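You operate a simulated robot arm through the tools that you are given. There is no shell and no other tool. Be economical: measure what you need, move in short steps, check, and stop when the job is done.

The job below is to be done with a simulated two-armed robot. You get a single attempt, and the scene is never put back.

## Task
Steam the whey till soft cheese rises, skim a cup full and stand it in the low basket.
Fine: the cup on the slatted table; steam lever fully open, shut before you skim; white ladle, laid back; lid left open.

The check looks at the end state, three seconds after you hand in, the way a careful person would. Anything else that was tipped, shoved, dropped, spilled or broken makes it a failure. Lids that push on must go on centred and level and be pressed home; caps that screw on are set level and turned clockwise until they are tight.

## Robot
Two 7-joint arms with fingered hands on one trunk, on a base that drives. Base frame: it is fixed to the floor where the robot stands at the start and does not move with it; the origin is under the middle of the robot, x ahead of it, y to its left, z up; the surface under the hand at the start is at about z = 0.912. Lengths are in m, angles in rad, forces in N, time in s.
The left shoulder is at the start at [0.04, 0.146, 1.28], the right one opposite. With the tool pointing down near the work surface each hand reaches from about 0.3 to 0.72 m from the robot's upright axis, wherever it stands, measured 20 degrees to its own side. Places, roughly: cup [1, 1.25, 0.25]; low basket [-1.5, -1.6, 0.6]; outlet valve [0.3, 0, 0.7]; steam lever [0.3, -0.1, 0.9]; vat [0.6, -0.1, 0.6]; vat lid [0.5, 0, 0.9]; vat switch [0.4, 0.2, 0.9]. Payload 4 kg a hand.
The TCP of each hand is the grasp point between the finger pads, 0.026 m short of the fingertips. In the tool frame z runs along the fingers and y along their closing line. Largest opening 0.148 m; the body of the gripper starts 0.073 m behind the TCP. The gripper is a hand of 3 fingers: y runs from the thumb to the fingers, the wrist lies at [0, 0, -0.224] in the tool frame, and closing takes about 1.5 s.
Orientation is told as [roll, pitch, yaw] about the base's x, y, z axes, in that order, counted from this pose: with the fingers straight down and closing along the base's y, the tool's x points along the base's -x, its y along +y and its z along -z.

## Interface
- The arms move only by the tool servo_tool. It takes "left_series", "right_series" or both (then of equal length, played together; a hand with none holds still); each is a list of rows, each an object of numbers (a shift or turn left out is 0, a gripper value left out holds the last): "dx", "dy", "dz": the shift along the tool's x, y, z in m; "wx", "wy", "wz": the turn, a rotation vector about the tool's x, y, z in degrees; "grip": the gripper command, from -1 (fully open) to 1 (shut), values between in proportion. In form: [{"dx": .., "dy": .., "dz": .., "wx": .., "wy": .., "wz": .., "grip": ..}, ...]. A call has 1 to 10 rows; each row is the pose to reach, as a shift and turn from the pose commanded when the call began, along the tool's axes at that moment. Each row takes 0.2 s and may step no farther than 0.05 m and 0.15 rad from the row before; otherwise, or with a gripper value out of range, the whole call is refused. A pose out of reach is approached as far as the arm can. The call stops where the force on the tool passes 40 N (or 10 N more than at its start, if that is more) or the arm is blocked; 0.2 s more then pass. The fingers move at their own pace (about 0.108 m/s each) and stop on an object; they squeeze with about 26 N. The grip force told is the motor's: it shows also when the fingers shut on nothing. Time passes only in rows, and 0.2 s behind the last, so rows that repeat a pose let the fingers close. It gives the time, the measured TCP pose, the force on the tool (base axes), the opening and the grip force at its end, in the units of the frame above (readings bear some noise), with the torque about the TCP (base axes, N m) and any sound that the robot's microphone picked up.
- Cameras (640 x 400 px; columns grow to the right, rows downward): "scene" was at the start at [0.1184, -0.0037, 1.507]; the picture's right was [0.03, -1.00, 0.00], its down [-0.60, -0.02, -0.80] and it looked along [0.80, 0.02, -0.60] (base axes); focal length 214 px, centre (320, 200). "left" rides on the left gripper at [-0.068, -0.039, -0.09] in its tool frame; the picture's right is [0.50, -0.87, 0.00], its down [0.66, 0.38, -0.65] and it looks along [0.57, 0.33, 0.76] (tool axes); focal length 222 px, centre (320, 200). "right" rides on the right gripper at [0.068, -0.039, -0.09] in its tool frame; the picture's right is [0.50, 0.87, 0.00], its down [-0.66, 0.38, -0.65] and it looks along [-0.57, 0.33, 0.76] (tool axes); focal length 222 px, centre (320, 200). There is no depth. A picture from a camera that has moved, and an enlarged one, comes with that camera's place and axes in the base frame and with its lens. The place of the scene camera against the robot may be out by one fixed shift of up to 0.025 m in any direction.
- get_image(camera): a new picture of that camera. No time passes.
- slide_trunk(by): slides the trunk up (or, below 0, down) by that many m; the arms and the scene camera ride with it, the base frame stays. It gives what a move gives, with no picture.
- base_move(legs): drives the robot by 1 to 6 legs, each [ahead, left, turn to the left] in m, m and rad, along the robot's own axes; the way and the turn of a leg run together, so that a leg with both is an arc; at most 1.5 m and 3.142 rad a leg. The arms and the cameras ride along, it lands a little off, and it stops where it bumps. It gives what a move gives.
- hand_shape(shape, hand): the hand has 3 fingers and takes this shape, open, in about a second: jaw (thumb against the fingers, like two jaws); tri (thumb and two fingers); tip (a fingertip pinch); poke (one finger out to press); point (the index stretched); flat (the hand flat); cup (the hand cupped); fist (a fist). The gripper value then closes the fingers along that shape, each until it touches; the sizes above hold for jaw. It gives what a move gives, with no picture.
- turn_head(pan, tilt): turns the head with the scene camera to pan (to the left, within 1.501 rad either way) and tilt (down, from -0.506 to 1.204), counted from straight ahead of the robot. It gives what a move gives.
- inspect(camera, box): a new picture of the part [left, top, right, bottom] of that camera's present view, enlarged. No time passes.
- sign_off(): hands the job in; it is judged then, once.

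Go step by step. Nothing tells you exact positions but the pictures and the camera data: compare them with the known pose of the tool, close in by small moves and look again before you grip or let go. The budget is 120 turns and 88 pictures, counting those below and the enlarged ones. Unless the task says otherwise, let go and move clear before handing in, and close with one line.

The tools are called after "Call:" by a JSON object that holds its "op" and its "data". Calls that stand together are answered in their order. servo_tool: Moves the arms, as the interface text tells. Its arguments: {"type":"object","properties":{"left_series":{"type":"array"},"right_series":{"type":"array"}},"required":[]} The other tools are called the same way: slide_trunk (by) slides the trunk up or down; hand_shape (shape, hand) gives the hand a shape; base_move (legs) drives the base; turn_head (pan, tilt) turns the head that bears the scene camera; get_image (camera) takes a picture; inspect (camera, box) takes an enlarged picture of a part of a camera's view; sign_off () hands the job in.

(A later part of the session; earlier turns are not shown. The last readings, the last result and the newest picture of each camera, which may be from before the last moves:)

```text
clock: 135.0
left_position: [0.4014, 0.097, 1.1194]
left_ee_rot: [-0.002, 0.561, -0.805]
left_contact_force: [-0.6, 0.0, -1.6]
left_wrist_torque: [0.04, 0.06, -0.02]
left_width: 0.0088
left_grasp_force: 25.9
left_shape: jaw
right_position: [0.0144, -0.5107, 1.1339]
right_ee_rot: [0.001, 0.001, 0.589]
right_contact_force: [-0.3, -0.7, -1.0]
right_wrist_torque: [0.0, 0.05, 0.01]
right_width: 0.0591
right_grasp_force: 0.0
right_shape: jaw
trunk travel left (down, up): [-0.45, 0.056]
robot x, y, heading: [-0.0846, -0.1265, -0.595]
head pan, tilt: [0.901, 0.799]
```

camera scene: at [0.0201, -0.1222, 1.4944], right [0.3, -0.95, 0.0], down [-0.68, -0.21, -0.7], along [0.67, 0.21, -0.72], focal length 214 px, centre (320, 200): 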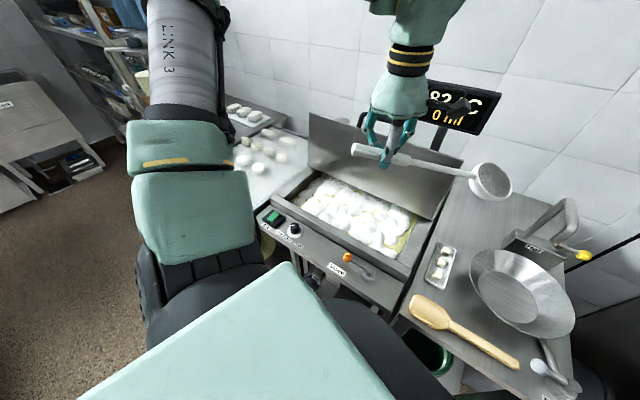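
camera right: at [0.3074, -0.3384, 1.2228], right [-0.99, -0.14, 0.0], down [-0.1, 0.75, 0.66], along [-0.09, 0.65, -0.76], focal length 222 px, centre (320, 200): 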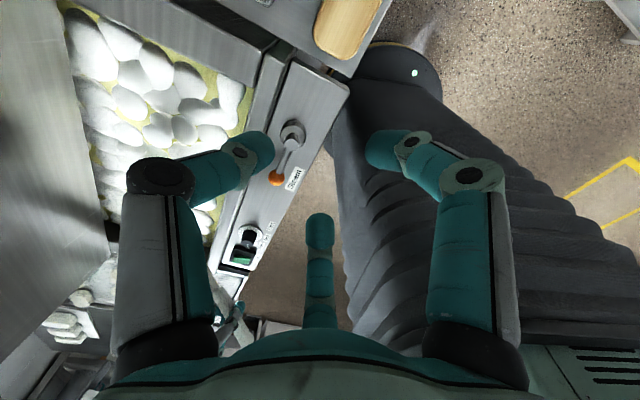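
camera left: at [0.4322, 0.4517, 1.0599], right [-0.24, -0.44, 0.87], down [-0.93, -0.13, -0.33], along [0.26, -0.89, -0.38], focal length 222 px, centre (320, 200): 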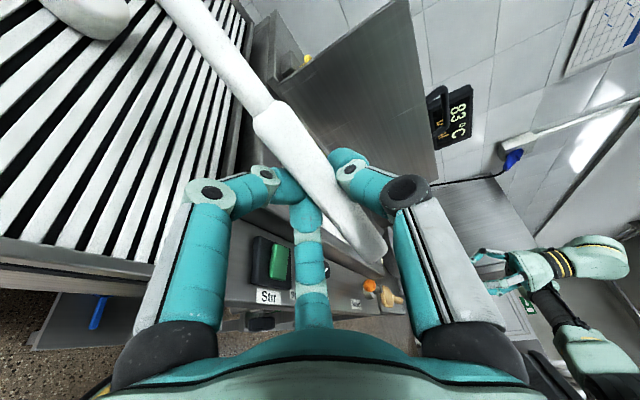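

The tilt works here. I dip the bowl fully under, dwell, then level and lift.

Call:
{"op": "servo_tool", "data": {"left_series": [{"dx": -0.0254, "dz": 0.0313}, {"dx": -0.0509, "dz": 0.0625}, {"dx": -0.0738, "dz": 0.0954}, {"dx": -0.0897, "dz": 0.1208}, {"dx": -0.0986, "dz": 0.1294}, {"dx": -0.107, "dz": 0.1241}, {"dx": -0.1113, "dz": 0.1215}, {"dx": -0.1113, "dz": 0.1215}]}}

Call:
{"op": "servo_tool", "data": {"left_series": [{"wy": -4}, {"wy": -9, "dx": 0.001, "dz": -0.002}, {"wy": -14, "dx": 0.003, "dz": -0.004}, {"wy": -19, "dx": 0.005, "dz": -0.008}, {"wy": -24, "dx": 0.01, "dz": -0.017}, {"wy": -29, "dx": 0.019, "dz": -0.03}, {"wy": -32, "dx": 0.029, "dz": -0.047}, {"wy": -32, "dx": 0.04, "dz": -0.064}, {"wy": -32, "dx": 0.05, "dz": -0.08}]}}

Call:
{"op": "inspect", "data": {"camera": "scene", "box": [200, 100, 460, 260]}}

```text
clock: 136.8
left_position: [0.4214, 0.0771, 0.9602]
left_ee_rot: [-0.004, 0.559, -0.805]
left_contact_force: [0.2, -0.5, 3.1]
left_wrist_torque: [-0.15, -0.22, 0.06]
left_width: 0.0092
left_grasp_force: 26.2
left_shape: jaw
right_position: [0.0145, -0.5105, 1.1344]
right_ee_rot: [0.0, -0.001, 0.59]
right_contact_force: [0.1, 0.0, -0.2]
right_wrist_torque: [0.03, 0.01, -0.01]
right_width: 0.0591
right_grasp_force: 0.0
right_shape: jaw
trunk travel left (down, up): [-0.45, 0.056]
robot x, y, heading: [-0.0823, -0.1308, -0.596]
head pan, tilt: [0.901, 0.799]
```

```text
clock: 138.8
left_position: [0.4216, 0.0774, 1.0538]
left_ee_rot: [0.0, 0.002, -0.805]
left_contact_force: [-0.7, 0.1, -1.3]
left_wrist_torque: [0.08, 0.08, 0.02]
left_width: 0.0086
left_grasp_force: 25.9
left_shape: jaw
right_position: [0.012, -0.509, 1.1348]
right_ee_rot: [-0.001, -0.002, 0.59]
right_contact_force: [-1.2, 0.0, 0.6]
right_wrist_torque: [0.03, 0.0, -0.01]
right_width: 0.0591
right_grasp_force: 0.0
right_shape: jaw
trunk travel left (down, up): [-0.45, 0.056]
robot x, y, heading: [-0.0865, -0.1307, -0.596]
head pan, tilt: [0.901, 0.799]
```

```text
2.46 times, centred on (330, 180) of scene
camera zoom: at [0.0194, -0.122, 1.4944], right [0.3, -0.95, 0.0], down [-0.68, -0.21, -0.7], along [0.67, 0.21, -0.72], focal length 528 px, centre (295, 249)
```

zoom: 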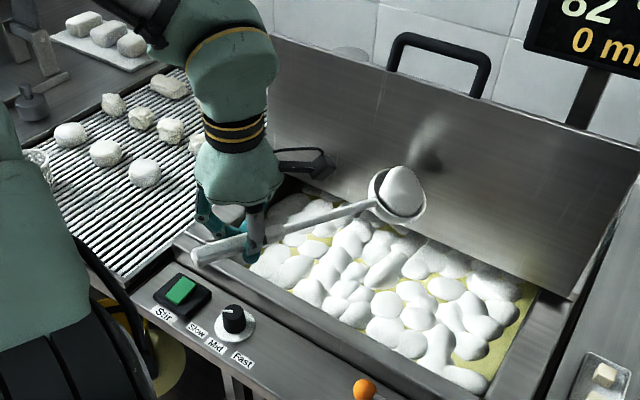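

The second lump is in the ladle. I carry it level towards the cup again, staying high, and look at the alignment.

Call:
{"op": "servo_tool", "data": {"left_series": [{"dx": 0.025, "dy": 0.015, "dz": -0.01}, {"dx": 0.05, "dy": 0.03, "dz": -0.02}, {"dx": 0.075, "dy": 0.048, "dz": -0.03}, {"dx": 0.1, "dy": 0.064, "dz": -0.04}, {"dx": 0.125, "dy": 0.08, "dz": -0.05}, {"dx": 0.15, "dy": 0.095, "dz": -0.06}, {"dx": 0.17, "dy": 0.11, "dz": -0.066}]}}

Call:
{"op": "servo_tool", "data": {"left_series": [{"wz": -8}, {"wz": -16}, {"dx": 0.002, "dy": 0.01, "wz": -24}, {"dx": 0.005, "dy": 0.022, "wz": -32}, {"dx": 0.008, "dy": 0.035, "wz": -40}, {"dx": 0.012, "dy": 0.049, "wz": -48}, {"dx": 0.016, "dy": 0.063, "wz": -56}, {"dx": 0.02, "dy": 0.077, "wz": -64}, {"dx": 0.024, "dy": 0.091, "wz": -72}, {"dx": 0.029, "dy": 0.105, "wz": -80}]}}

Call:
{"op": "servo_tool", "data": {"left_series": [{"wz": -8}, {"wz": -16}]}}

Call:
{"op": "turn_head", "data": {"pan": 1.3, "tilt": 0.7}}

Call:
{"op": "inspect", "data": {"camera": "scene", "box": [200, 100, 460, 260]}}

```text
clock: 140.4
left_position: [0.3829, 0.2753, 1.1182]
left_ee_rot: [-0.001, 0.0, -0.805]
left_contact_force: [-0.4, 1.0, -0.4]
left_wrist_torque: [0.03, 0.05, 0.02]
left_width: 0.0086
left_grasp_force: 26.2
left_shape: jaw
right_position: [0.0126, -0.5077, 1.1346]
right_ee_rot: [0.0, 0.001, 0.591]
right_contact_force: [-0.4, -0.2, -0.3]
right_wrist_torque: [-0.01, 0.02, -0.01]
right_width: 0.0592
right_grasp_force: 0.1
right_shape: jaw
trunk travel left (down, up): [-0.45, 0.056]
robot x, y, heading: [-0.0868, -0.1248, -0.599]
head pan, tilt: [0.901, 0.799]
```

```text
clock: 142.6
left_position: [0.44, 0.3696, 1.1183]
left_ee_rot: [0.0, 0.003, 0.593]
left_contact_force: [-0.4, 0.3, -0.2]
left_wrist_torque: [-0.07, 0.08, 0.01]
left_width: 0.0087
left_grasp_force: 26.2
left_shape: jaw
right_position: [0.0137, -0.5081, 1.1345]
right_ee_rot: [0.0, 0.0, 0.591]
right_contact_force: [-0.2, 0.9, -0.8]
right_wrist_torque: [0.01, 0.0, -0.02]
right_width: 0.0591
right_grasp_force: 0.0
right_shape: jaw
trunk travel left (down, up): [-0.45, 0.056]
robot x, y, heading: [-0.0856, -0.1279, -0.594]
head pan, tilt: [0.901, 0.799]
```

```text
clock: 143.2
left_position: [0.439, 0.3712, 1.1173]
left_ee_rot: [0.0, 0.001, 0.874]
left_contact_force: [-1.3, 0.3, -1.0]
left_wrist_torque: [-0.07, 0.06, 0.01]
left_width: 0.0087
left_grasp_force: 26.4
left_shape: jaw
right_position: [0.0134, -0.5086, 1.1346]
right_ee_rot: [0.0, 0.001, 0.59]
right_contact_force: [-0.6, -0.7, 0.0]
right_wrist_torque: [-0.03, 0.0, 0.0]
right_width: 0.0593
right_grasp_force: 0.1
right_shape: jaw
trunk travel left (down, up): [-0.45, 0.056]
robot x, y, heading: [-0.083, -0.1251, -0.597]
head pan, tilt: [0.901, 0.799]
```

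```text
clock: 144.1
left_position: [0.4383, 0.3686, 1.1188]
left_ee_rot: [0.002, 0.001, 0.87]
left_contact_force: [0.3, 0.9, -1.0]
left_wrist_torque: [-0.05, 0.04, -0.01]
left_width: 0.0086
left_grasp_force: 26.1
left_shape: jaw
right_position: [0.0135, -0.5083, 1.1349]
right_ee_rot: [0.001, -0.002, 0.589]
right_contact_force: [-0.6, -0.2, 0.2]
right_wrist_torque: [-0.03, 0.03, 0.0]
right_width: 0.0588
right_grasp_force: 0.1
right_shape: jaw
trunk travel left (down, up): [-0.45, 0.056]
robot x, y, heading: [-0.0866, -0.1273, -0.593]
head pan, tilt: [1.3, 0.7]
```

```text
2.46 times, centred on (330, 180) of scene
camera zoom: at [0.0078, -0.091, 1.5026], right [0.65, -0.76, 0.0], down [-0.49, -0.42, -0.76], along [0.58, 0.49, -0.64], focal length 528 px, centre (295, 249)
```

zoom: 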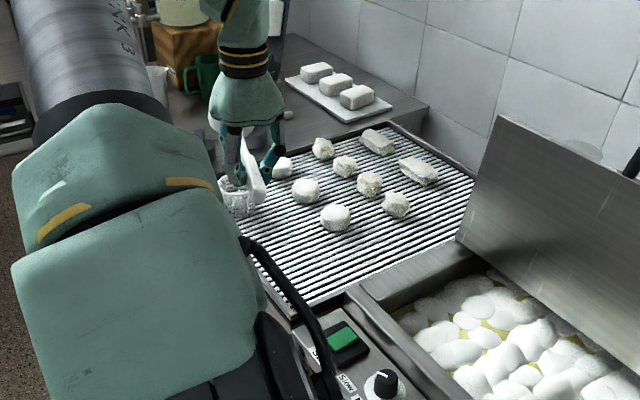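

The cup is near (0.592, 0.553) and the bowl sits over it, slightly to the right, as it should for rolling. I lower to a higher pouring height than before and roll.

Call:
{"op": "servo_tool", "data": {"left_series": [{"dz": 0.025}, {"dz": 0.05}, {"dz": 0.07}, {"dz": 0.07, "wx": 8}, {"dz": 0.07, "wx": 16}, {"dz": 0.07, "wx": 24}, {"dz": 0.07, "wx": 32}, {"dz": 0.07, "wx": 40}, {"dz": 0.07, "wx": 48}]}}

Call:
{"op": "servo_tool", "data": {"left_series": [{"wx": 8}, {"wx": 16}, {"wx": 24}, {"wx": 32}, {"wx": 40}, {"wx": 42}, {"wx": 42}]}}

Call:
{"op": "inspect", "data": {"camera": "scene", "box": [250, 120, 360, 190]}}

```text
clock: 146.1
left_position: [0.4374, 0.3706, 1.0478]
left_ee_rot: [-0.839, 0.002, 0.872]
left_contact_force: [0.1, -0.5, -1.0]
left_wrist_torque: [-0.04, 0.1, -0.01]
left_width: 0.0087
left_grasp_force: 25.9
left_shape: jaw
right_position: [0.0133, -0.5082, 1.1336]
right_ee_rot: [-0.003, 0.001, 0.592]
right_contact_force: [-0.5, -0.1, 0.0]
right_wrist_torque: [0.0, -0.03, -0.03]
right_width: 0.0592
right_grasp_force: 0.1
right_shape: jaw
trunk travel left (down, up): [-0.45, 0.056]
robot x, y, heading: [-0.087, -0.1296, -0.59]
head pan, tilt: [1.3, 0.7]
```

```text
clock: 147.7
left_position: [0.4385, 0.3697, 1.0498]
left_ee_rot: [-1.569, 0.001, 0.872]
left_contact_force: [-0.4, 0.8, 0.0]
left_wrist_torque: [-0.03, 0.09, 0.02]
left_width: 0.0087
left_grasp_force: 25.7
left_shape: jaw
right_position: [0.012, -0.5089, 1.1343]
right_ee_rot: [0.001, -0.001, 0.59]
right_contact_force: [0.5, -0.2, 0.3]
right_wrist_torque: [0.03, 0.0, 0.02]
right_width: 0.059
right_grasp_force: 0.1
right_shape: jaw
trunk travel left (down, up): [-0.45, 0.056]
robot x, y, heading: [-0.0845, -0.1263, -0.597]
head pan, tilt: [1.3, 0.7]
```

```text
5.71 times, centred on (305, 155) of scene
camera zoom: at [0.0076, -0.0909, 1.5027], right [0.65, -0.76, 0.0], down [-0.49, -0.42, -0.76], along [0.58, 0.49, -0.64], focal length 1226 px, centre (406, 457)
```

zoom: 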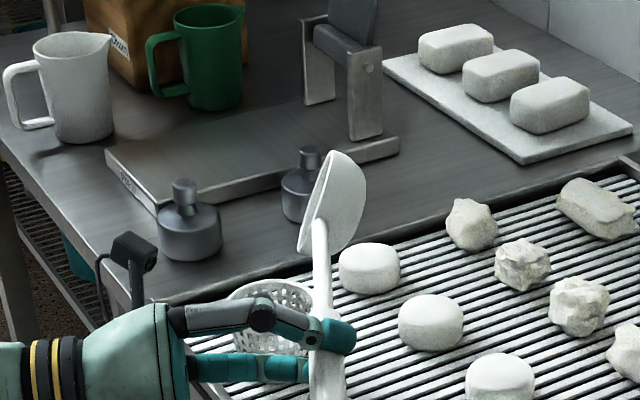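

The cup is hidden behind the hand. I lift the ladle, roll it back and swing it aside to look into the cup.

Call:
{"op": "servo_tool", "data": {"left_series": [{"dy": -0.04}, {"dy": -0.08}, {"dy": -0.08, "wx": -8}, {"dy": -0.08, "wx": -16}, {"dy": -0.08, "wx": -24}, {"dy": -0.08, "wx": -32}, {"dy": -0.08, "wx": -40}, {"dy": -0.08, "wx": -48}, {"dy": -0.08, "wx": -56}, {"dy": -0.08, "wx": -64}]}}

Call:
{"op": "servo_tool", "data": {"left_series": [{"wx": -8}, {"wx": -16}, {"wx": -26}]}}

Call:
{"op": "servo_tool", "data": {"left_series": [{"dx": 0.015, "dy": 0.0, "wz": 8}, {"dx": 0.03, "dy": -0.02, "wz": 16}, {"dx": 0.04, "dy": -0.05, "wz": 24}, {"dx": 0.05, "dy": -0.08, "wz": 32}]}}

Call:
{"op": "inspect", "data": {"camera": "scene", "box": [250, 120, 360, 190]}}

```text
clock: 149.9
left_position: [0.4395, 0.3696, 1.1291]
left_ee_rot: [-0.45, 0.002, 0.871]
left_contact_force: [0.0, 0.9, -1.1]
left_wrist_torque: [-0.07, 0.08, -0.03]
left_width: 0.0088
left_grasp_force: 25.9
left_shape: jaw
right_position: [0.0136, -0.5091, 1.1337]
right_ee_rot: [0.002, 0.0, 0.589]
right_contact_force: [-0.6, -0.4, -0.3]
right_wrist_torque: [-0.03, -0.02, 0.01]
right_width: 0.0588
right_grasp_force: 0.1
right_shape: jaw
trunk travel left (down, up): [-0.45, 0.056]
robot x, y, heading: [-0.0894, -0.1291, -0.594]
head pan, tilt: [1.3, 0.7]
```

```text
refused: row 3 steps farther than a row can; nothing moved
```

```text
clock: 150.9
left_position: [0.4602, 0.2833, 1.1628]
left_ee_rot: [-0.392, -0.231, 0.358]
left_contact_force: [0.5, -0.6, -1.0]
left_wrist_torque: [-0.01, 0.08, 0.0]
left_width: 0.0087
left_grasp_force: 25.7
left_shape: jaw
right_position: [0.0139, -0.5092, 1.1334]
right_ee_rot: [0.001, 0.0, 0.589]
right_contact_force: [0.0, -0.3, 0.0]
right_wrist_torque: [0.01, -0.01, 0.01]
right_width: 0.059
right_grasp_force: 0.0
right_shape: jaw
trunk travel left (down, up): [-0.45, 0.056]
robot x, y, heading: [-0.0859, -0.1283, -0.595]
head pan, tilt: [1.3, 0.7]
```

```text
5.71 times, centred on (305, 155) of scene
camera zoom: at [0.0082, -0.0916, 1.5026], right [0.65, -0.76, 0.0], down [-0.49, -0.42, -0.76], along [0.58, 0.49, -0.64], focal length 1226 px, centre (406, 457)
```

zoom: 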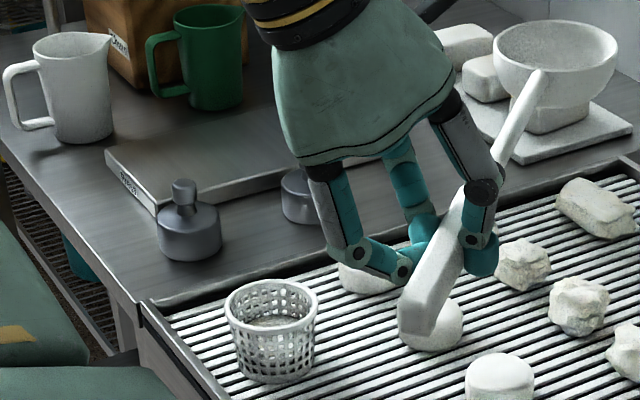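

Call:
{"op": "inspect", "data": {"camera": "scene", "box": [284, 164, 310, 180]}}

```text
16.00 times, centred on (297, 172) of scene
camera zoom: at [0.0082, -0.0916, 1.5026], right [0.65, -0.76, 0.0], down [-0.49, -0.42, -0.76], along [0.58, 0.49, -0.64], focal length 3432 px, centre (688, 648)
```

zoom: 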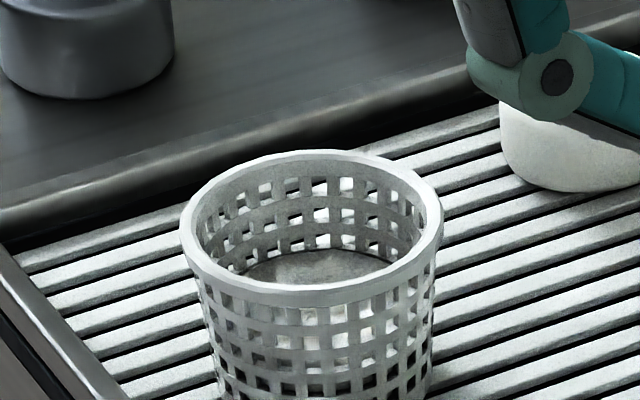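

The level in the cup has risen between the two pours (about 48 mm below the rim after the first, 36 mm now), and no lump lies on the slats. About two more scoops are needed, so I return to the vat the same way.

Call:
{"op": "servo_tool", "data": {"left_series": [{"wz": -8}, {"wz": -16}, {"wz": -24}, {"wz": -32}]}}

Call:
{"op": "servo_tool", "data": {"left_series": [{"wx": -8}, {"wx": -16}, {"wx": -22}, {"wx": -26}]}}

Call:
{"op": "servo_tool", "data": {"left_series": [{"dx": 0.005, "dy": 0.005, "wz": 8}, {"dx": 0.01, "dy": 0.01, "wz": 16}, {"dx": 0.015, "dy": 0.015, "wz": 24}, {"dx": 0.02, "dy": 0.02, "wz": 32, "dz": 0.01}, {"dx": 0.025, "dy": 0.025, "wz": 40, "dz": 0.02}, {"dx": 0.03, "dy": 0.03, "wz": 48, "dz": 0.03}, {"dx": 0.036, "dy": 0.036, "wz": 56, "dz": 0.04}, {"dx": 0.042, "dy": 0.042, "wz": 64, "dz": 0.04}, {"dx": 0.048, "dy": 0.048, "wz": 72, "dz": 0.04}, {"dx": 0.054, "dy": 0.054, "wz": 80, "dz": 0.04}]}}

Call:
{"op": "servo_tool", "data": {"left_series": [{"dx": -0.017, "dy": -0.024, "wz": 3}, {"dx": -0.034, "dy": -0.048, "wz": 6}, {"dx": -0.051, "dy": -0.072, "wz": 9}, {"dx": -0.068, "dy": -0.096, "wz": 12}, {"dx": -0.085, "dy": -0.12, "wz": 14}, {"dx": -0.103, "dy": -0.144, "wz": 16}]}}

Call:
{"op": "servo_tool", "data": {"left_series": [{"wy": 8}, {"wy": 16}, {"wy": 24}, {"wy": 32}]}}

```text
clock: 151.9
left_position: [0.4612, 0.2854, 1.165]
left_ee_rot: [-0.453, 0.003, 0.875]
left_contact_force: [-0.3, 0.2, -1.9]
left_wrist_torque: [-0.04, 0.08, -0.02]
left_width: 0.0088
left_grasp_force: 26.2
left_shape: jaw
right_position: [0.0132, -0.5091, 1.1344]
right_ee_rot: [0.0, -0.001, 0.589]
right_contact_force: [-0.4, -0.6, 0.2]
right_wrist_torque: [0.03, 0.01, 0.01]
right_width: 0.0592
right_grasp_force: 0.0
right_shape: jaw
trunk travel left (down, up): [-0.45, 0.056]
robot x, y, heading: [-0.0841, -0.1247, -0.597]
head pan, tilt: [1.3, 0.7]
```

```text
clock: 152.9
left_position: [0.4606, 0.2839, 1.1644]
left_ee_rot: [0.003, 0.001, 0.871]
left_contact_force: [-1.2, 0.1, -1.1]
left_wrist_torque: [-0.07, 0.05, -0.01]
left_width: 0.0087
left_grasp_force: 25.7
left_shape: jaw
right_position: [0.0139, -0.5093, 1.1327]
right_ee_rot: [-0.001, -0.001, 0.59]
right_contact_force: [-0.1, -0.8, -0.4]
right_wrist_torque: [0.0, 0.0, -0.01]
right_width: 0.0589
right_grasp_force: 0.2
right_shape: jaw
trunk travel left (down, up): [-0.45, 0.056]
robot x, y, heading: [-0.0846, -0.1262, -0.599]
head pan, tilt: [1.3, 0.7]
```

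```text
clock: 155.1
left_position: [0.3841, 0.2792, 1.124]
left_ee_rot: [-0.001, 0.002, -0.527]
left_contact_force: [0.0, -0.6, -1.1]
left_wrist_torque: [0.01, 0.06, 0.0]
left_width: 0.0087
left_grasp_force: 25.7
left_shape: jaw
right_position: [0.0119, -0.509, 1.1339]
right_ee_rot: [0.0, -0.002, 0.591]
right_contact_force: [0.4, 0.0, -0.5]
right_wrist_torque: [-0.02, -0.01, 0.01]
right_width: 0.0591
right_grasp_force: 0.0
right_shape: jaw
trunk travel left (down, up): [-0.45, 0.056]
robot x, y, heading: [-0.0813, -0.1269, -0.598]
head pan, tilt: [1.3, 0.7]
```

```text
clock: 156.5
left_position: [0.4039, 0.1004, 1.1246]
left_ee_rot: [-0.001, 0.002, -0.805]
left_contact_force: [-0.4, 0.7, -2.0]
left_wrist_torque: [0.02, 0.05, -0.04]
left_width: 0.0087
left_grasp_force: 26.3
left_shape: jaw
right_position: [0.0142, -0.5093, 1.1343]
right_ee_rot: [0.0, 0.0, 0.591]
right_contact_force: [0.9, -0.2, 0.0]
right_wrist_torque: [0.03, 0.01, 0.0]
right_width: 0.059
right_grasp_force: 0.1
right_shape: jaw
trunk travel left (down, up): [-0.45, 0.056]
robot x, y, heading: [-0.0868, -0.1319, -0.594]
head pan, tilt: [1.3, 0.7]
```

```text
clock: 157.5
left_position: [0.4026, 0.1026, 1.1247]
left_ee_rot: [-0.002, 0.561, -0.803]
left_contact_force: [0.2, 0.3, -1.2]
left_wrist_torque: [0.03, 0.04, 0.02]
left_width: 0.0085
left_grasp_force: 26.2
left_shape: jaw
right_position: [0.0138, -0.51, 1.1342]
right_ee_rot: [0.003, 0.0, 0.591]
right_contact_force: [-0.8, -0.7, 0.3]
right_wrist_torque: [0.0, 0.01, -0.02]
right_width: 0.0591
right_grasp_force: 0.1
right_shape: jaw
trunk travel left (down, up): [-0.45, 0.056]
robot x, y, heading: [-0.0843, -0.1289, -0.597]
head pan, tilt: [1.3, 0.7]
```

The pose is good. I do the third dip, lift, and carry the ladle to the pouring place, aiming slightly nearer the cup centre.

Call:
{"op": "servo_tool", "data": {"left_series": [{"dx": -0.0254, "dy": 0.003, "dz": 0.0313}, {"dx": -0.0509, "dy": 0.006, "dz": 0.0625}, {"dx": -0.0738, "dy": 0.01, "dz": 0.0954}, {"dx": -0.0897, "dy": 0.01, "dz": 0.1208}, {"dx": -0.1005, "dy": 0.01, "dz": 0.1325}, {"dx": -0.109, "dy": 0.01, "dz": 0.127}, {"dx": -0.113, "dy": 0.01, "dz": 0.1245}, {"dx": -0.113, "dy": 0.01, "dz": 0.1245}]}}

Call:
{"op": "servo_tool", "data": {"left_series": [{"wy": -4}, {"wy": -9, "dx": 0.001, "dz": -0.002}, {"wy": -14, "dx": 0.003, "dz": -0.004}, {"wy": -19, "dx": 0.005, "dz": -0.008}, {"wy": -24, "dx": 0.01, "dz": -0.017}, {"wy": -29, "dx": 0.019, "dz": -0.03}, {"wy": -32, "dx": 0.029, "dz": -0.047}, {"wy": -32, "dx": 0.04, "dz": -0.064}, {"wy": -32, "dx": 0.05, "dz": -0.08}]}}

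Call:
{"op": "servo_tool", "data": {"left_series": [{"dx": 0.025, "dy": 0.014, "dz": -0.01}, {"dx": 0.05, "dy": 0.028, "dz": -0.02}, {"dx": 0.075, "dy": 0.043, "dz": -0.03}, {"dx": 0.1, "dy": 0.058, "dz": -0.04}, {"dx": 0.125, "dy": 0.073, "dz": -0.05}, {"dx": 0.15, "dy": 0.087, "dz": -0.06}, {"dx": 0.17, "dy": 0.099, "dz": -0.066}]}}

Call:
{"op": "servo_tool", "data": {"left_series": [{"wz": -8}, {"wz": -16}, {"dx": 0.004, "dy": 0.012, "wz": -24}, {"dx": 0.009, "dy": 0.026, "wz": -32}, {"dx": 0.014, "dy": 0.041, "wz": -40}, {"dx": 0.02, "dy": 0.057, "wz": -48}, {"dx": 0.026, "dy": 0.073, "wz": -56}, {"dx": 0.032, "dy": 0.088, "wz": -64}, {"dx": 0.038, "dy": 0.104, "wz": -72}, {"dx": 0.043, "dy": 0.119, "wz": -80}]}}

Call:
{"op": "servo_tool", "data": {"left_series": [{"wz": -8}, {"wz": -16}]}}

Call:
{"op": "inspect", "data": {"camera": "scene", "box": [250, 110, 360, 180]}}

```text
clock: 159.3
left_position: [0.4291, 0.0886, 0.959]
left_ee_rot: [-0.002, 0.558, -0.805]
left_contact_force: [1.8, -0.6, 1.8]
left_wrist_torque: [-0.06, -0.13, 0.06]
left_width: 0.0088
left_grasp_force: 25.8
left_shape: jaw
right_position: [0.0131, -0.5091, 1.1349]
right_ee_rot: [-0.001, -0.002, 0.591]
right_contact_force: [-0.3, -0.1, -0.5]
right_wrist_torque: [0.01, 0.0, 0.03]
right_width: 0.0592
right_grasp_force: 0.1
right_shape: jaw
trunk travel left (down, up): [-0.45, 0.056]
robot x, y, heading: [-0.0852, -0.1267, -0.597]
head pan, tilt: [1.3, 0.7]
```

```text
clock: 161.3
left_position: [0.428, 0.0867, 1.0534]
left_ee_rot: [-0.003, -0.001, -0.803]
left_contact_force: [-0.2, 0.3, -0.9]
left_wrist_torque: [0.07, 0.06, 0.0]
left_width: 0.0085
left_grasp_force: 25.8
left_shape: jaw
right_position: [0.0121, -0.5095, 1.1339]
right_ee_rot: [0.001, -0.004, 0.59]
right_contact_force: [-0.2, -0.4, -0.4]
right_wrist_torque: [-0.01, -0.04, -0.01]
right_width: 0.0591
right_grasp_force: 0.1
right_shape: jaw
trunk travel left (down, up): [-0.45, 0.056]
robot x, y, heading: [-0.0867, -0.1238, -0.594]
head pan, tilt: [1.3, 0.7]
```

```text
clock: 162.9
left_position: [0.3827, 0.2789, 1.1192]
left_ee_rot: [-0.002, -0.001, -0.803]
left_contact_force: [-1.0, -0.3, -1.2]
left_wrist_torque: [0.03, 0.04, 0.01]
left_width: 0.0084
left_grasp_force: 25.8
left_shape: jaw
right_position: [0.0136, -0.5087, 1.1353]
right_ee_rot: [0.0, 0.0, 0.589]
right_contact_force: [-0.4, -1.2, 0.4]
right_wrist_torque: [-0.01, 0.0, -0.01]
right_width: 0.0591
right_grasp_force: 0.1
right_shape: jaw
trunk travel left (down, up): [-0.45, 0.056]
robot x, y, heading: [-0.0813, -0.129, -0.596]
head pan, tilt: [1.3, 0.7]
```

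```text
clock: 165.1
left_position: [0.4388, 0.3921, 1.1184]
left_ee_rot: [0.0, 0.001, 0.594]
left_contact_force: [-0.2, -0.1, -0.2]
left_wrist_torque: [-0.03, 0.07, 0.0]
left_width: 0.0086
left_grasp_force: 25.9
left_shape: jaw
right_position: [0.0134, -0.5089, 1.1343]
right_ee_rot: [0.0, 0.0, 0.59]
right_contact_force: [0.3, -0.9, -0.4]
right_wrist_torque: [0.01, -0.02, -0.01]
right_width: 0.0592
right_grasp_force: 0.1
right_shape: jaw
trunk travel left (down, up): [-0.45, 0.056]
robot x, y, heading: [-0.0843, -0.1291, -0.597]
head pan, tilt: [1.3, 0.7]
```

```text
clock: 165.7
left_position: [0.4374, 0.3923, 1.119]
left_ee_rot: [0.002, 0.001, 0.872]
left_contact_force: [-0.2, 0.2, -0.7]
left_wrist_torque: [-0.05, 0.02, 0.0]
left_width: 0.0086
left_grasp_force: 25.7
left_shape: jaw
right_position: [0.0142, -0.5099, 1.1346]
right_ee_rot: [0.0, 0.0, 0.591]
right_contact_force: [-0.1, 0.9, 0.3]
right_wrist_torque: [0.0, 0.03, -0.01]
right_width: 0.0592
right_grasp_force: 0.0
right_shape: jaw
trunk travel left (down, up): [-0.45, 0.056]
robot x, y, heading: [-0.0861, -0.1289, -0.596]
head pan, tilt: [1.3, 0.7]
```

```text
5.71 times, centred on (305, 145) of scene
camera zoom: at [0.0081, -0.0909, 1.5026], right [0.65, -0.76, 0.0], down [-0.49, -0.42, -0.76], along [0.58, 0.49, -0.64], focal length 1226 px, centre (406, 514)
```

zoom: 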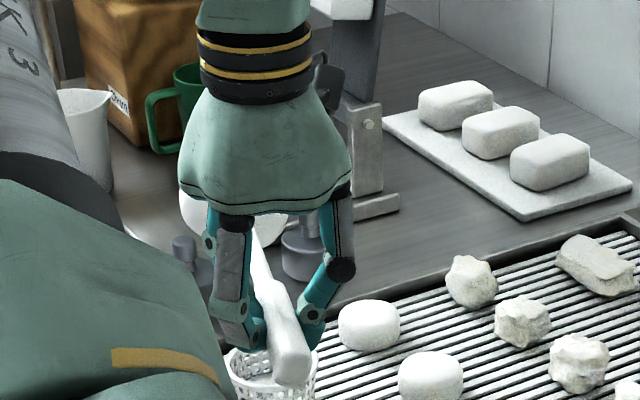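

The current placement matches the first pour, which succeeded. I lower and roll.

Call:
{"op": "servo_tool", "data": {"left_series": [{"dz": 0.025}, {"dz": 0.05}, {"dz": 0.07}, {"dz": 0.07, "wx": 8}, {"dz": 0.07, "wx": 16}, {"dz": 0.07, "wx": 24}, {"dz": 0.07, "wx": 32}, {"dz": 0.07, "wx": 40}, {"dz": 0.07, "wx": 48}]}}

Call:
{"op": "servo_tool", "data": {"left_series": [{"wx": 8}, {"wx": 16}, {"wx": 24}, {"wx": 32}, {"wx": 40}, {"wx": 42}, {"wx": 42}]}}

Call:
{"op": "servo_tool", "data": {"left_series": [{"dy": -0.04}, {"dy": -0.08}, {"dy": -0.08, "wx": -8}, {"dy": -0.08, "wx": -16}, {"dy": -0.08, "wx": -24}, {"dy": -0.08, "wx": -32}, {"dy": -0.08, "wx": -40}, {"dy": -0.08, "wx": -48}, {"dy": -0.08, "wx": -56}, {"dy": -0.08, "wx": -64}]}}

Call:
{"op": "servo_tool", "data": {"left_series": [{"wx": -8}, {"wx": -16}, {"wx": -22}, {"wx": -26}]}}

Call:
{"op": "servo_tool", "data": {"left_series": [{"dx": 0.015, "dy": -0.01, "wz": 8}, {"dx": 0.03, "dy": -0.02, "wz": 16}, {"dx": 0.045, "dy": -0.03, "wz": 24}, {"dx": 0.06, "dy": -0.04, "wz": 32}]}}

Call:
{"op": "inspect", "data": {"camera": "scene", "box": [270, 150, 322, 182]}}

```text
clock: 167.7
left_position: [0.4392, 0.3933, 1.0479]
left_ee_rot: [-0.84, 0.001, 0.87]
left_contact_force: [0.0, 0.9, -1.8]
left_wrist_torque: [-0.05, 0.04, 0.04]
left_width: 0.0086
left_grasp_force: 26.3
left_shape: jaw
right_position: [0.0124, -0.5079, 1.1348]
right_ee_rot: [0.001, 0.0, 0.59]
right_contact_force: [-0.2, 1.5, -0.5]
right_wrist_torque: [0.0, 0.02, 0.01]
right_width: 0.0594
right_grasp_force: 0.1
right_shape: jaw
trunk travel left (down, up): [-0.45, 0.056]
robot x, y, heading: [-0.0852, -0.1291, -0.598]
head pan, tilt: [1.3, 0.7]
```

```text
clock: 169.3
left_position: [0.4399, 0.393, 1.0487]
left_ee_rot: [-1.572, 0.004, 0.87]
left_contact_force: [0.6, -0.3, -1.4]
left_wrist_torque: [-0.04, 0.08, 0.03]
left_width: 0.0087
left_grasp_force: 26.5
left_shape: jaw
right_position: [0.0132, -0.5082, 1.1348]
right_ee_rot: [0.0, -0.002, 0.591]
right_contact_force: [0.6, -0.1, 0.8]
right_wrist_torque: [0.0, 0.02, 0.0]
right_width: 0.0591
right_grasp_force: 0.0
right_shape: jaw
trunk travel left (down, up): [-0.45, 0.056]
robot x, y, heading: [-0.0861, -0.1266, -0.599]
head pan, tilt: [1.3, 0.7]
```

```text
clock: 171.5
left_position: [0.4392, 0.3911, 1.1276]
left_ee_rot: [-0.451, 0.0, 0.871]
left_contact_force: [0.0, -0.6, -0.8]
left_wrist_torque: [-0.07, 0.03, -0.01]
left_width: 0.0089
left_grasp_force: 25.6
left_shape: jaw
right_position: [0.014, -0.5096, 1.1328]
right_ee_rot: [0.003, 0.001, 0.59]
right_contact_force: [0.0, 0.1, -0.4]
right_wrist_torque: [-0.01, 0.02, 0.02]
right_width: 0.0594
right_grasp_force: 0.1
right_shape: jaw
trunk travel left (down, up): [-0.45, 0.056]
robot x, y, heading: [-0.0837, -0.1274, -0.594]
head pan, tilt: [1.3, 0.7]
```

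```text
clock: 172.5
left_position: [0.4382, 0.3911, 1.129]
left_ee_rot: [0.004, 0.001, 0.874]
left_contact_force: [0.4, 0.4, -2.4]
left_wrist_torque: [-0.09, 0.03, 0.0]
left_width: 0.0082
left_grasp_force: 25.6
left_shape: jaw
right_position: [0.0137, -0.509, 1.134]
right_ee_rot: [0.0, 0.001, 0.59]
right_contact_force: [0.7, -0.4, 0.2]
right_wrist_torque: [-0.03, 0.0, 0.0]
right_width: 0.0591
right_grasp_force: 0.1
right_shape: jaw
trunk travel left (down, up): [-0.45, 0.056]
robot x, y, heading: [-0.0868, -0.1307, -0.595]
head pan, tilt: [1.3, 0.7]
```

```text
clock: 173.5
left_position: [0.4313, 0.321, 1.1297]
left_ee_rot: [0.0, 0.001, 0.311]
left_contact_force: [-0.2, 0.0, -1.9]
left_wrist_torque: [-0.03, 0.06, 0.01]
left_width: 0.0084
left_grasp_force: 25.6
left_shape: jaw
right_position: [0.0141, -0.5086, 1.1345]
right_ee_rot: [-0.001, -0.002, 0.591]
right_contact_force: [0.0, -0.1, 0.7]
right_wrist_torque: [-0.02, 0.01, -0.01]
right_width: 0.0592
right_grasp_force: 0.1
right_shape: jaw
trunk travel left (down, up): [-0.45, 0.056]
robot x, y, heading: [-0.083, -0.1303, -0.595]
head pan, tilt: [1.3, 0.7]
```

```text
12.31 times, centred on (296, 166) of scene
camera zoom: at [0.0076, -0.0914, 1.5027], right [0.65, -0.76, 0.0], down [-0.49, -0.42, -0.77], along [0.58, 0.49, -0.64], focal length 2640 px, centre (615, 618)
```

zoom: 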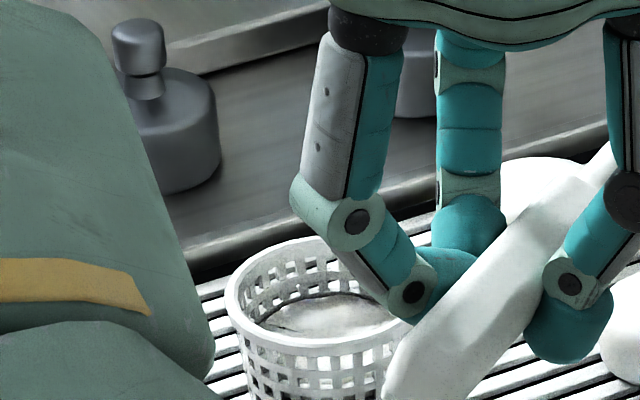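

The level is clearly higher and whiter now, two rows of holes below the rim, but the cup is not yet full. I go for a fourth scoop at a fresh spot further right in the vat.

Call:
{"op": "servo_tool", "data": {"left_series": [{"dx": 0.01, "dy": -0.005, "wz": 8}, {"dx": 0.02, "dy": -0.01, "wz": 16}, {"dx": 0.03, "dy": -0.015, "wz": 24}, {"dx": 0.04, "dy": -0.02, "wz": 32}, {"dx": 0.05, "dy": -0.024, "wz": 40}, {"dx": 0.0585, "dy": -0.028, "wz": 48}]}}

Call:
{"op": "servo_tool", "data": {"left_series": [{"dx": -0.017, "dy": -0.028, "wz": 3}, {"dx": -0.034, "dy": -0.056, "wz": 6}, {"dx": -0.051, "dy": -0.084, "wz": 9}, {"dx": -0.068, "dy": -0.112, "wz": 12}, {"dx": -0.085, "dy": -0.14, "wz": 14}, {"dx": -0.102, "dy": -0.17, "wz": 16}, {"dx": -0.119, "dy": -0.198, "wz": 16}]}}

Call:
{"op": "servo_tool", "data": {"left_series": [{"wy": 8}, {"wy": 16}, {"wy": 24}, {"wy": 32}]}}

```text
clock: 174.9
left_position: [0.3836, 0.2756, 1.1289]
left_ee_rot: [-0.002, 0.0, -0.526]
left_contact_force: [-0.2, 0.2, -0.7]
left_wrist_torque: [0.04, 0.07, 0.01]
left_width: 0.0084
left_grasp_force: 26.0
left_shape: jaw
right_position: [0.0137, -0.5085, 1.1337]
right_ee_rot: [-0.001, -0.002, 0.591]
right_contact_force: [0.0, -0.1, 0.1]
right_wrist_torque: [-0.03, -0.01, 0.02]
right_width: 0.0591
right_grasp_force: 0.1
right_shape: jaw
trunk travel left (down, up): [-0.45, 0.056]
robot x, y, heading: [-0.084, -0.1283, -0.595]
head pan, tilt: [1.3, 0.7]
```

```text
clock: 176.5
left_position: [0.391, 0.0436, 1.1284]
left_ee_rot: [-0.002, 0.001, -0.804]
left_contact_force: [-0.1, 0.1, -0.4]
left_wrist_torque: [0.05, 0.09, -0.02]
left_width: 0.0086
left_grasp_force: 26.3
left_shape: jaw
right_position: [0.0137, -0.5098, 1.134]
right_ee_rot: [0.003, -0.002, 0.588]
right_contact_force: [0.8, -0.2, 0.0]
right_wrist_torque: [0.01, 0.01, -0.04]
right_width: 0.0588
right_grasp_force: 0.1
right_shape: jaw
trunk travel left (down, up): [-0.45, 0.056]
robot x, y, heading: [-0.0822, -0.1307, -0.598]
head pan, tilt: [1.3, 0.7]
```

```text
clock: 177.5
left_position: [0.3893, 0.0437, 1.1279]
left_ee_rot: [-0.001, 0.563, -0.804]
left_contact_force: [-0.7, 0.3, -1.9]
left_wrist_torque: [0.01, 0.05, 0.01]
left_width: 0.0086
left_grasp_force: 25.1
left_shape: jaw
right_position: [0.0143, -0.5102, 1.1347]
right_ee_rot: [0.002, 0.001, 0.59]
right_contact_force: [0.3, -0.3, -0.5]
right_wrist_torque: [-0.02, -0.02, 0.01]
right_width: 0.0592
right_grasp_force: 0.1
right_shape: jaw
trunk travel left (down, up): [-0.45, 0.056]
robot x, y, heading: [-0.0849, -0.1304, -0.592]
head pan, tilt: [1.3, 0.7]
```

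Call:
{"op": "servo_tool", "data": {"left_series": [{"dx": -0.0297, "dz": 0.0286}, {"dx": -0.0594, "dz": 0.0572}, {"dx": -0.0848, "dz": 0.0885}, {"dx": -0.1007, "dz": 0.114}, {"dx": -0.1138, "dz": 0.1293}, {"dx": -0.1198, "dz": 0.1256}, {"dx": -0.1198, "dz": 0.1256}, {"dx": -0.1198, "dz": 0.1256}]}}

Call:
{"op": "servo_tool", "data": {"left_series": [{"wy": -4}, {"wy": -9, "dx": 0.001, "dz": -0.002}, {"wy": -14, "dx": 0.003, "dz": -0.004}, {"wy": -19, "dx": 0.005, "dz": -0.008}, {"wy": -24, "dx": 0.01, "dz": -0.017}, {"wy": -29, "dx": 0.019, "dz": -0.03}, {"wy": -32, "dx": 0.029, "dz": -0.047}, {"wy": -32, "dx": 0.04, "dz": -0.064}, {"wy": -32, "dx": 0.05, "dz": -0.08}]}}

Call:
{"op": "servo_tool", "data": {"left_series": [{"dx": 0.029, "dy": 0.022, "dz": -0.01}, {"dx": 0.058, "dy": 0.044, "dz": -0.02}, {"dx": 0.088, "dy": 0.067, "dz": -0.03}, {"dx": 0.117, "dy": 0.09, "dz": -0.04}, {"dx": 0.146, "dy": 0.112, "dz": -0.05}, {"dx": 0.176, "dy": 0.135, "dz": -0.06}, {"dx": 0.2055, "dy": 0.158, "dz": -0.063}]}}

Call:
{"op": "servo_tool", "data": {"left_series": [{"wz": -8}, {"wz": -16}, {"dx": 0.004, "dy": 0.012, "wz": -24}, {"dx": 0.009, "dy": 0.026, "wz": -32}, {"dx": 0.014, "dy": 0.041, "wz": -40}, {"dx": 0.019, "dy": 0.056, "wz": -48}, {"dx": 0.024, "dy": 0.071, "wz": -56}, {"dx": 0.03, "dy": 0.086, "wz": -64}, {"dx": 0.035, "dy": 0.1, "wz": -72}, {"dx": 0.04, "dy": 0.115, "wz": -80}]}}

Call:
{"op": "servo_tool", "data": {"left_series": [{"wz": -8}, {"wz": -16}]}}

```text
clock: 179.3
left_position: [0.4104, 0.0193, 0.9599]
left_ee_rot: [-0.002, 0.559, -0.807]
left_contact_force: [0.9, 0.7, 1.3]
left_wrist_torque: [-0.08, -0.15, 0.07]
left_width: 0.0084
left_grasp_force: 26.1
left_shape: jaw
right_position: [0.0141, -0.5091, 1.1336]
right_ee_rot: [-0.001, -0.003, 0.59]
right_contact_force: [-0.1, 0.1, 0.3]
right_wrist_torque: [0.01, 0.03, 0.02]
right_width: 0.0593
right_grasp_force: 0.1
right_shape: jaw
trunk travel left (down, up): [-0.45, 0.056]
robot x, y, heading: [-0.0879, -0.1261, -0.593]
head pan, tilt: [1.3, 0.7]
```

```text
clock: 181.3
left_position: [0.4106, 0.0195, 1.0556]
left_ee_rot: [-0.001, 0.0, -0.804]
left_contact_force: [0.0, 0.3, -0.5]
left_wrist_torque: [0.02, 0.05, -0.02]
left_width: 0.0085
left_grasp_force: 26.2
left_shape: jaw
right_position: [0.0133, -0.5101, 1.1352]
right_ee_rot: [-0.001, -0.001, 0.591]
right_contact_force: [0.5, -1.0, 0.0]
right_wrist_torque: [0.01, 0.01, 0.01]
right_width: 0.059
right_grasp_force: 0.0
right_shape: jaw
trunk travel left (down, up): [-0.45, 0.056]
robot x, y, heading: [-0.0852, -0.1297, -0.597]
head pan, tilt: [1.3, 0.7]
```

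```text
clock: 182.9
left_position: [0.3803, 0.2783, 1.1157]
left_ee_rot: [-0.004, 0.0, -0.804]
left_contact_force: [-0.2, 1.0, -1.0]
left_wrist_torque: [0.02, 0.04, -0.02]
left_width: 0.0084
left_grasp_force: 25.9
left_shape: jaw
right_position: [0.0133, -0.5074, 1.135]
right_ee_rot: [-0.001, 0.001, 0.59]
right_contact_force: [0.7, 0.3, 0.1]
right_wrist_torque: [-0.04, -0.02, 0.0]
right_width: 0.0592
right_grasp_force: 0.1
right_shape: jaw
trunk travel left (down, up): [-0.45, 0.056]
robot x, y, heading: [-0.0895, -0.125, -0.596]
head pan, tilt: [1.3, 0.7]
```

```text
clock: 185.1
left_position: [0.4381, 0.3876, 1.116]
left_ee_rot: [0.001, 0.003, 0.596]
left_contact_force: [-0.9, 0.8, -0.7]
left_wrist_torque: [-0.05, 0.04, 0.02]
left_width: 0.0082
left_grasp_force: 25.9
left_shape: jaw
right_position: [0.0131, -0.5083, 1.1348]
right_ee_rot: [0.0, 0.001, 0.59]
right_contact_force: [-0.7, 0.8, -0.5]
right_wrist_torque: [0.03, 0.01, -0.01]
right_width: 0.059
right_grasp_force: 0.0
right_shape: jaw
trunk travel left (down, up): [-0.45, 0.056]
robot x, y, heading: [-0.0835, -0.1271, -0.598]
head pan, tilt: [1.3, 0.7]
```

```text
clock: 185.7
left_position: [0.4371, 0.3867, 1.1155]
left_ee_rot: [0.001, 0.002, 0.875]
left_contact_force: [-0.8, 0.3, -0.8]
left_wrist_torque: [-0.04, 0.04, -0.03]
left_width: 0.0085
left_grasp_force: 26.2
left_shape: jaw
right_position: [0.0131, -0.5088, 1.1346]
right_ee_rot: [-0.001, -0.001, 0.59]
right_contact_force: [-0.4, -0.6, -0.2]
right_wrist_torque: [-0.01, 0.04, -0.03]
right_width: 0.0592
right_grasp_force: 0.2
right_shape: jaw
trunk travel left (down, up): [-0.45, 0.056]
robot x, y, heading: [-0.0868, -0.1291, -0.6]
head pan, tilt: [1.3, 0.7]
```

The ladle is over the cup again with the fourth scoop. I lower, roll, roll back and swing aside to look.

Call:
{"op": "servo_tool", "data": {"left_series": [{"dz": 0.025}, {"dz": 0.05}, {"dz": 0.067}, {"dz": 0.067, "wx": 8}, {"dz": 0.067, "wx": 16}, {"dz": 0.067, "wx": 24}, {"dz": 0.067, "wx": 32}, {"dz": 0.067, "wx": 40}, {"dz": 0.067, "wx": 48}]}}

Call:
{"op": "servo_tool", "data": {"left_series": [{"wx": 8}, {"wx": 16}, {"wx": 24}, {"wx": 32}, {"wx": 40}, {"wx": 42}, {"wx": 42}]}}

Call:
{"op": "servo_tool", "data": {"left_series": [{"dy": -0.04}, {"dy": -0.08}, {"dy": -0.08, "wx": -8}, {"dy": -0.08, "wx": -16}, {"dy": -0.08, "wx": -24}, {"dy": -0.08, "wx": -32}, {"dy": -0.08, "wx": -40}, {"dy": -0.08, "wx": -48}, {"dy": -0.08, "wx": -56}, {"dy": -0.08, "wx": -64}]}}

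Call:
{"op": "servo_tool", "data": {"left_series": [{"wx": -8}, {"wx": -16}, {"wx": -22}, {"wx": -26}]}}

Call:
{"op": "servo_tool", "data": {"left_series": [{"dx": 0.01, "dy": -0.015, "wz": 8}, {"dx": 0.02, "dy": -0.04, "wz": 16}, {"dx": 0.03, "dy": -0.065, "wz": 24}, {"dx": 0.04, "dy": -0.09, "wz": 32}]}}

Call:
{"op": "inspect", "data": {"camera": "scene", "box": [270, 150, 322, 182]}}

```text
clock: 187.7
left_position: [0.4366, 0.3869, 1.0488]
left_ee_rot: [-0.838, 0.002, 0.87]
left_contact_force: [-0.3, 0.3, -0.8]
left_wrist_torque: [-0.09, 0.07, -0.01]
left_width: 0.0086
left_grasp_force: 26.3
left_shape: jaw
right_position: [0.0125, -0.5072, 1.1351]
right_ee_rot: [0.0, 0.0, 0.588]
right_contact_force: [0.6, -0.1, 0.8]
right_wrist_torque: [-0.03, 0.01, 0.01]
right_width: 0.0593
right_grasp_force: 0.0
right_shape: jaw
trunk travel left (down, up): [-0.45, 0.056]
robot x, y, heading: [-0.0851, -0.1252, -0.596]
head pan, tilt: [1.3, 0.7]
```

```text
clock: 189.3
left_position: [0.4371, 0.388, 1.0496]
left_ee_rot: [-1.572, 0.002, 0.871]
left_contact_force: [0.3, -0.1, -1.0]
left_wrist_torque: [-0.05, 0.11, -0.03]
left_width: 0.0085
left_grasp_force: 25.7
left_shape: jaw
right_position: [0.0131, -0.5088, 1.1342]
right_ee_rot: [0.001, -0.002, 0.59]
right_contact_force: [0.6, 0.5, 0.1]
right_wrist_torque: [0.0, -0.03, 0.01]
right_width: 0.0592
right_grasp_force: 0.0
right_shape: jaw
trunk travel left (down, up): [-0.45, 0.056]
robot x, y, heading: [-0.0865, -0.1281, -0.6]
head pan, tilt: [1.3, 0.7]
```

```text
clock: 191.5
left_position: [0.4383, 0.3841, 1.1287]
left_ee_rot: [-0.451, 0.0, 0.871]
left_contact_force: [0.5, 0.2, -1.4]
left_wrist_torque: [-0.1, 0.05, -0.04]
left_width: 0.0082
left_grasp_force: 26.2
left_shape: jaw
right_position: [0.0143, -0.5092, 1.1344]
right_ee_rot: [0.003, 0.0, 0.59]
right_contact_force: [0.4, 1.0, 0.3]
right_wrist_torque: [0.02, -0.01, -0.01]
right_width: 0.0588
right_grasp_force: 0.0
right_shape: jaw
trunk travel left (down, up): [-0.45, 0.056]
robot x, y, heading: [-0.0853, -0.129, -0.598]
head pan, tilt: [1.3, 0.7]
```

```text
clock: 192.5
left_position: [0.4383, 0.387, 1.1287]
left_ee_rot: [0.003, 0.001, 0.872]
left_contact_force: [-0.5, 0.1, -1.4]
left_wrist_torque: [-0.07, 0.09, -0.04]
left_width: 0.0083
left_grasp_force: 25.9
left_shape: jaw
right_position: [0.014, -0.5092, 1.1344]
right_ee_rot: [0.0, -0.001, 0.59]
right_contact_force: [0.2, 0.2, 0.3]
right_wrist_torque: [-0.07, 0.01, 0.0]
right_width: 0.0591
right_grasp_force: 0.0
right_shape: jaw
trunk travel left (down, up): [-0.45, 0.056]
robot x, y, heading: [-0.0835, -0.1272, -0.601]
head pan, tilt: [1.3, 0.7]
```

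```text
clock: 193.5
left_position: [0.4822, 0.2994, 1.1288]
left_ee_rot: [0.0, 0.004, 0.311]
left_contact_force: [0.3, -0.2, -0.9]
left_wrist_torque: [-0.02, 0.09, 0.01]
left_width: 0.0083
left_grasp_force: 26.2
left_shape: jaw
right_position: [0.0134, -0.5097, 1.1342]
right_ee_rot: [0.001, 0.0, 0.59]
right_contact_force: [-0.3, 0.1, -0.3]
right_wrist_torque: [0.03, 0.03, -0.01]
right_width: 0.0589
right_grasp_force: 0.1
right_shape: jaw
trunk travel left (down, up): [-0.45, 0.056]
robot x, y, heading: [-0.0824, -0.1275, -0.6]
head pan, tilt: [1.3, 0.7]
```

```text
12.31 times, centred on (296, 166) of scene
camera zoom: at [0.0085, -0.0916, 1.5026], right [0.65, -0.76, 0.0], down [-0.49, -0.42, -0.76], along [0.58, 0.49, -0.64], focal length 2640 px, centre (615, 618)
```

zoom: 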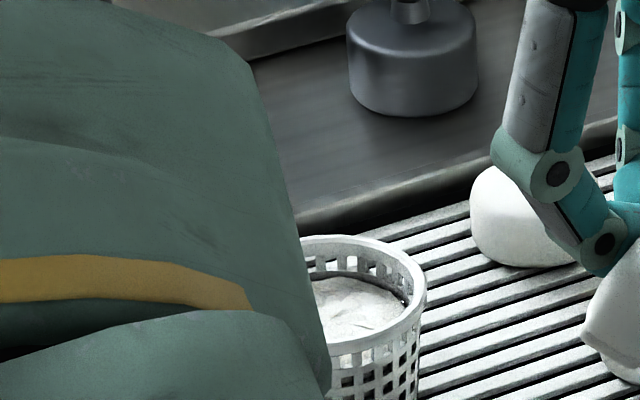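

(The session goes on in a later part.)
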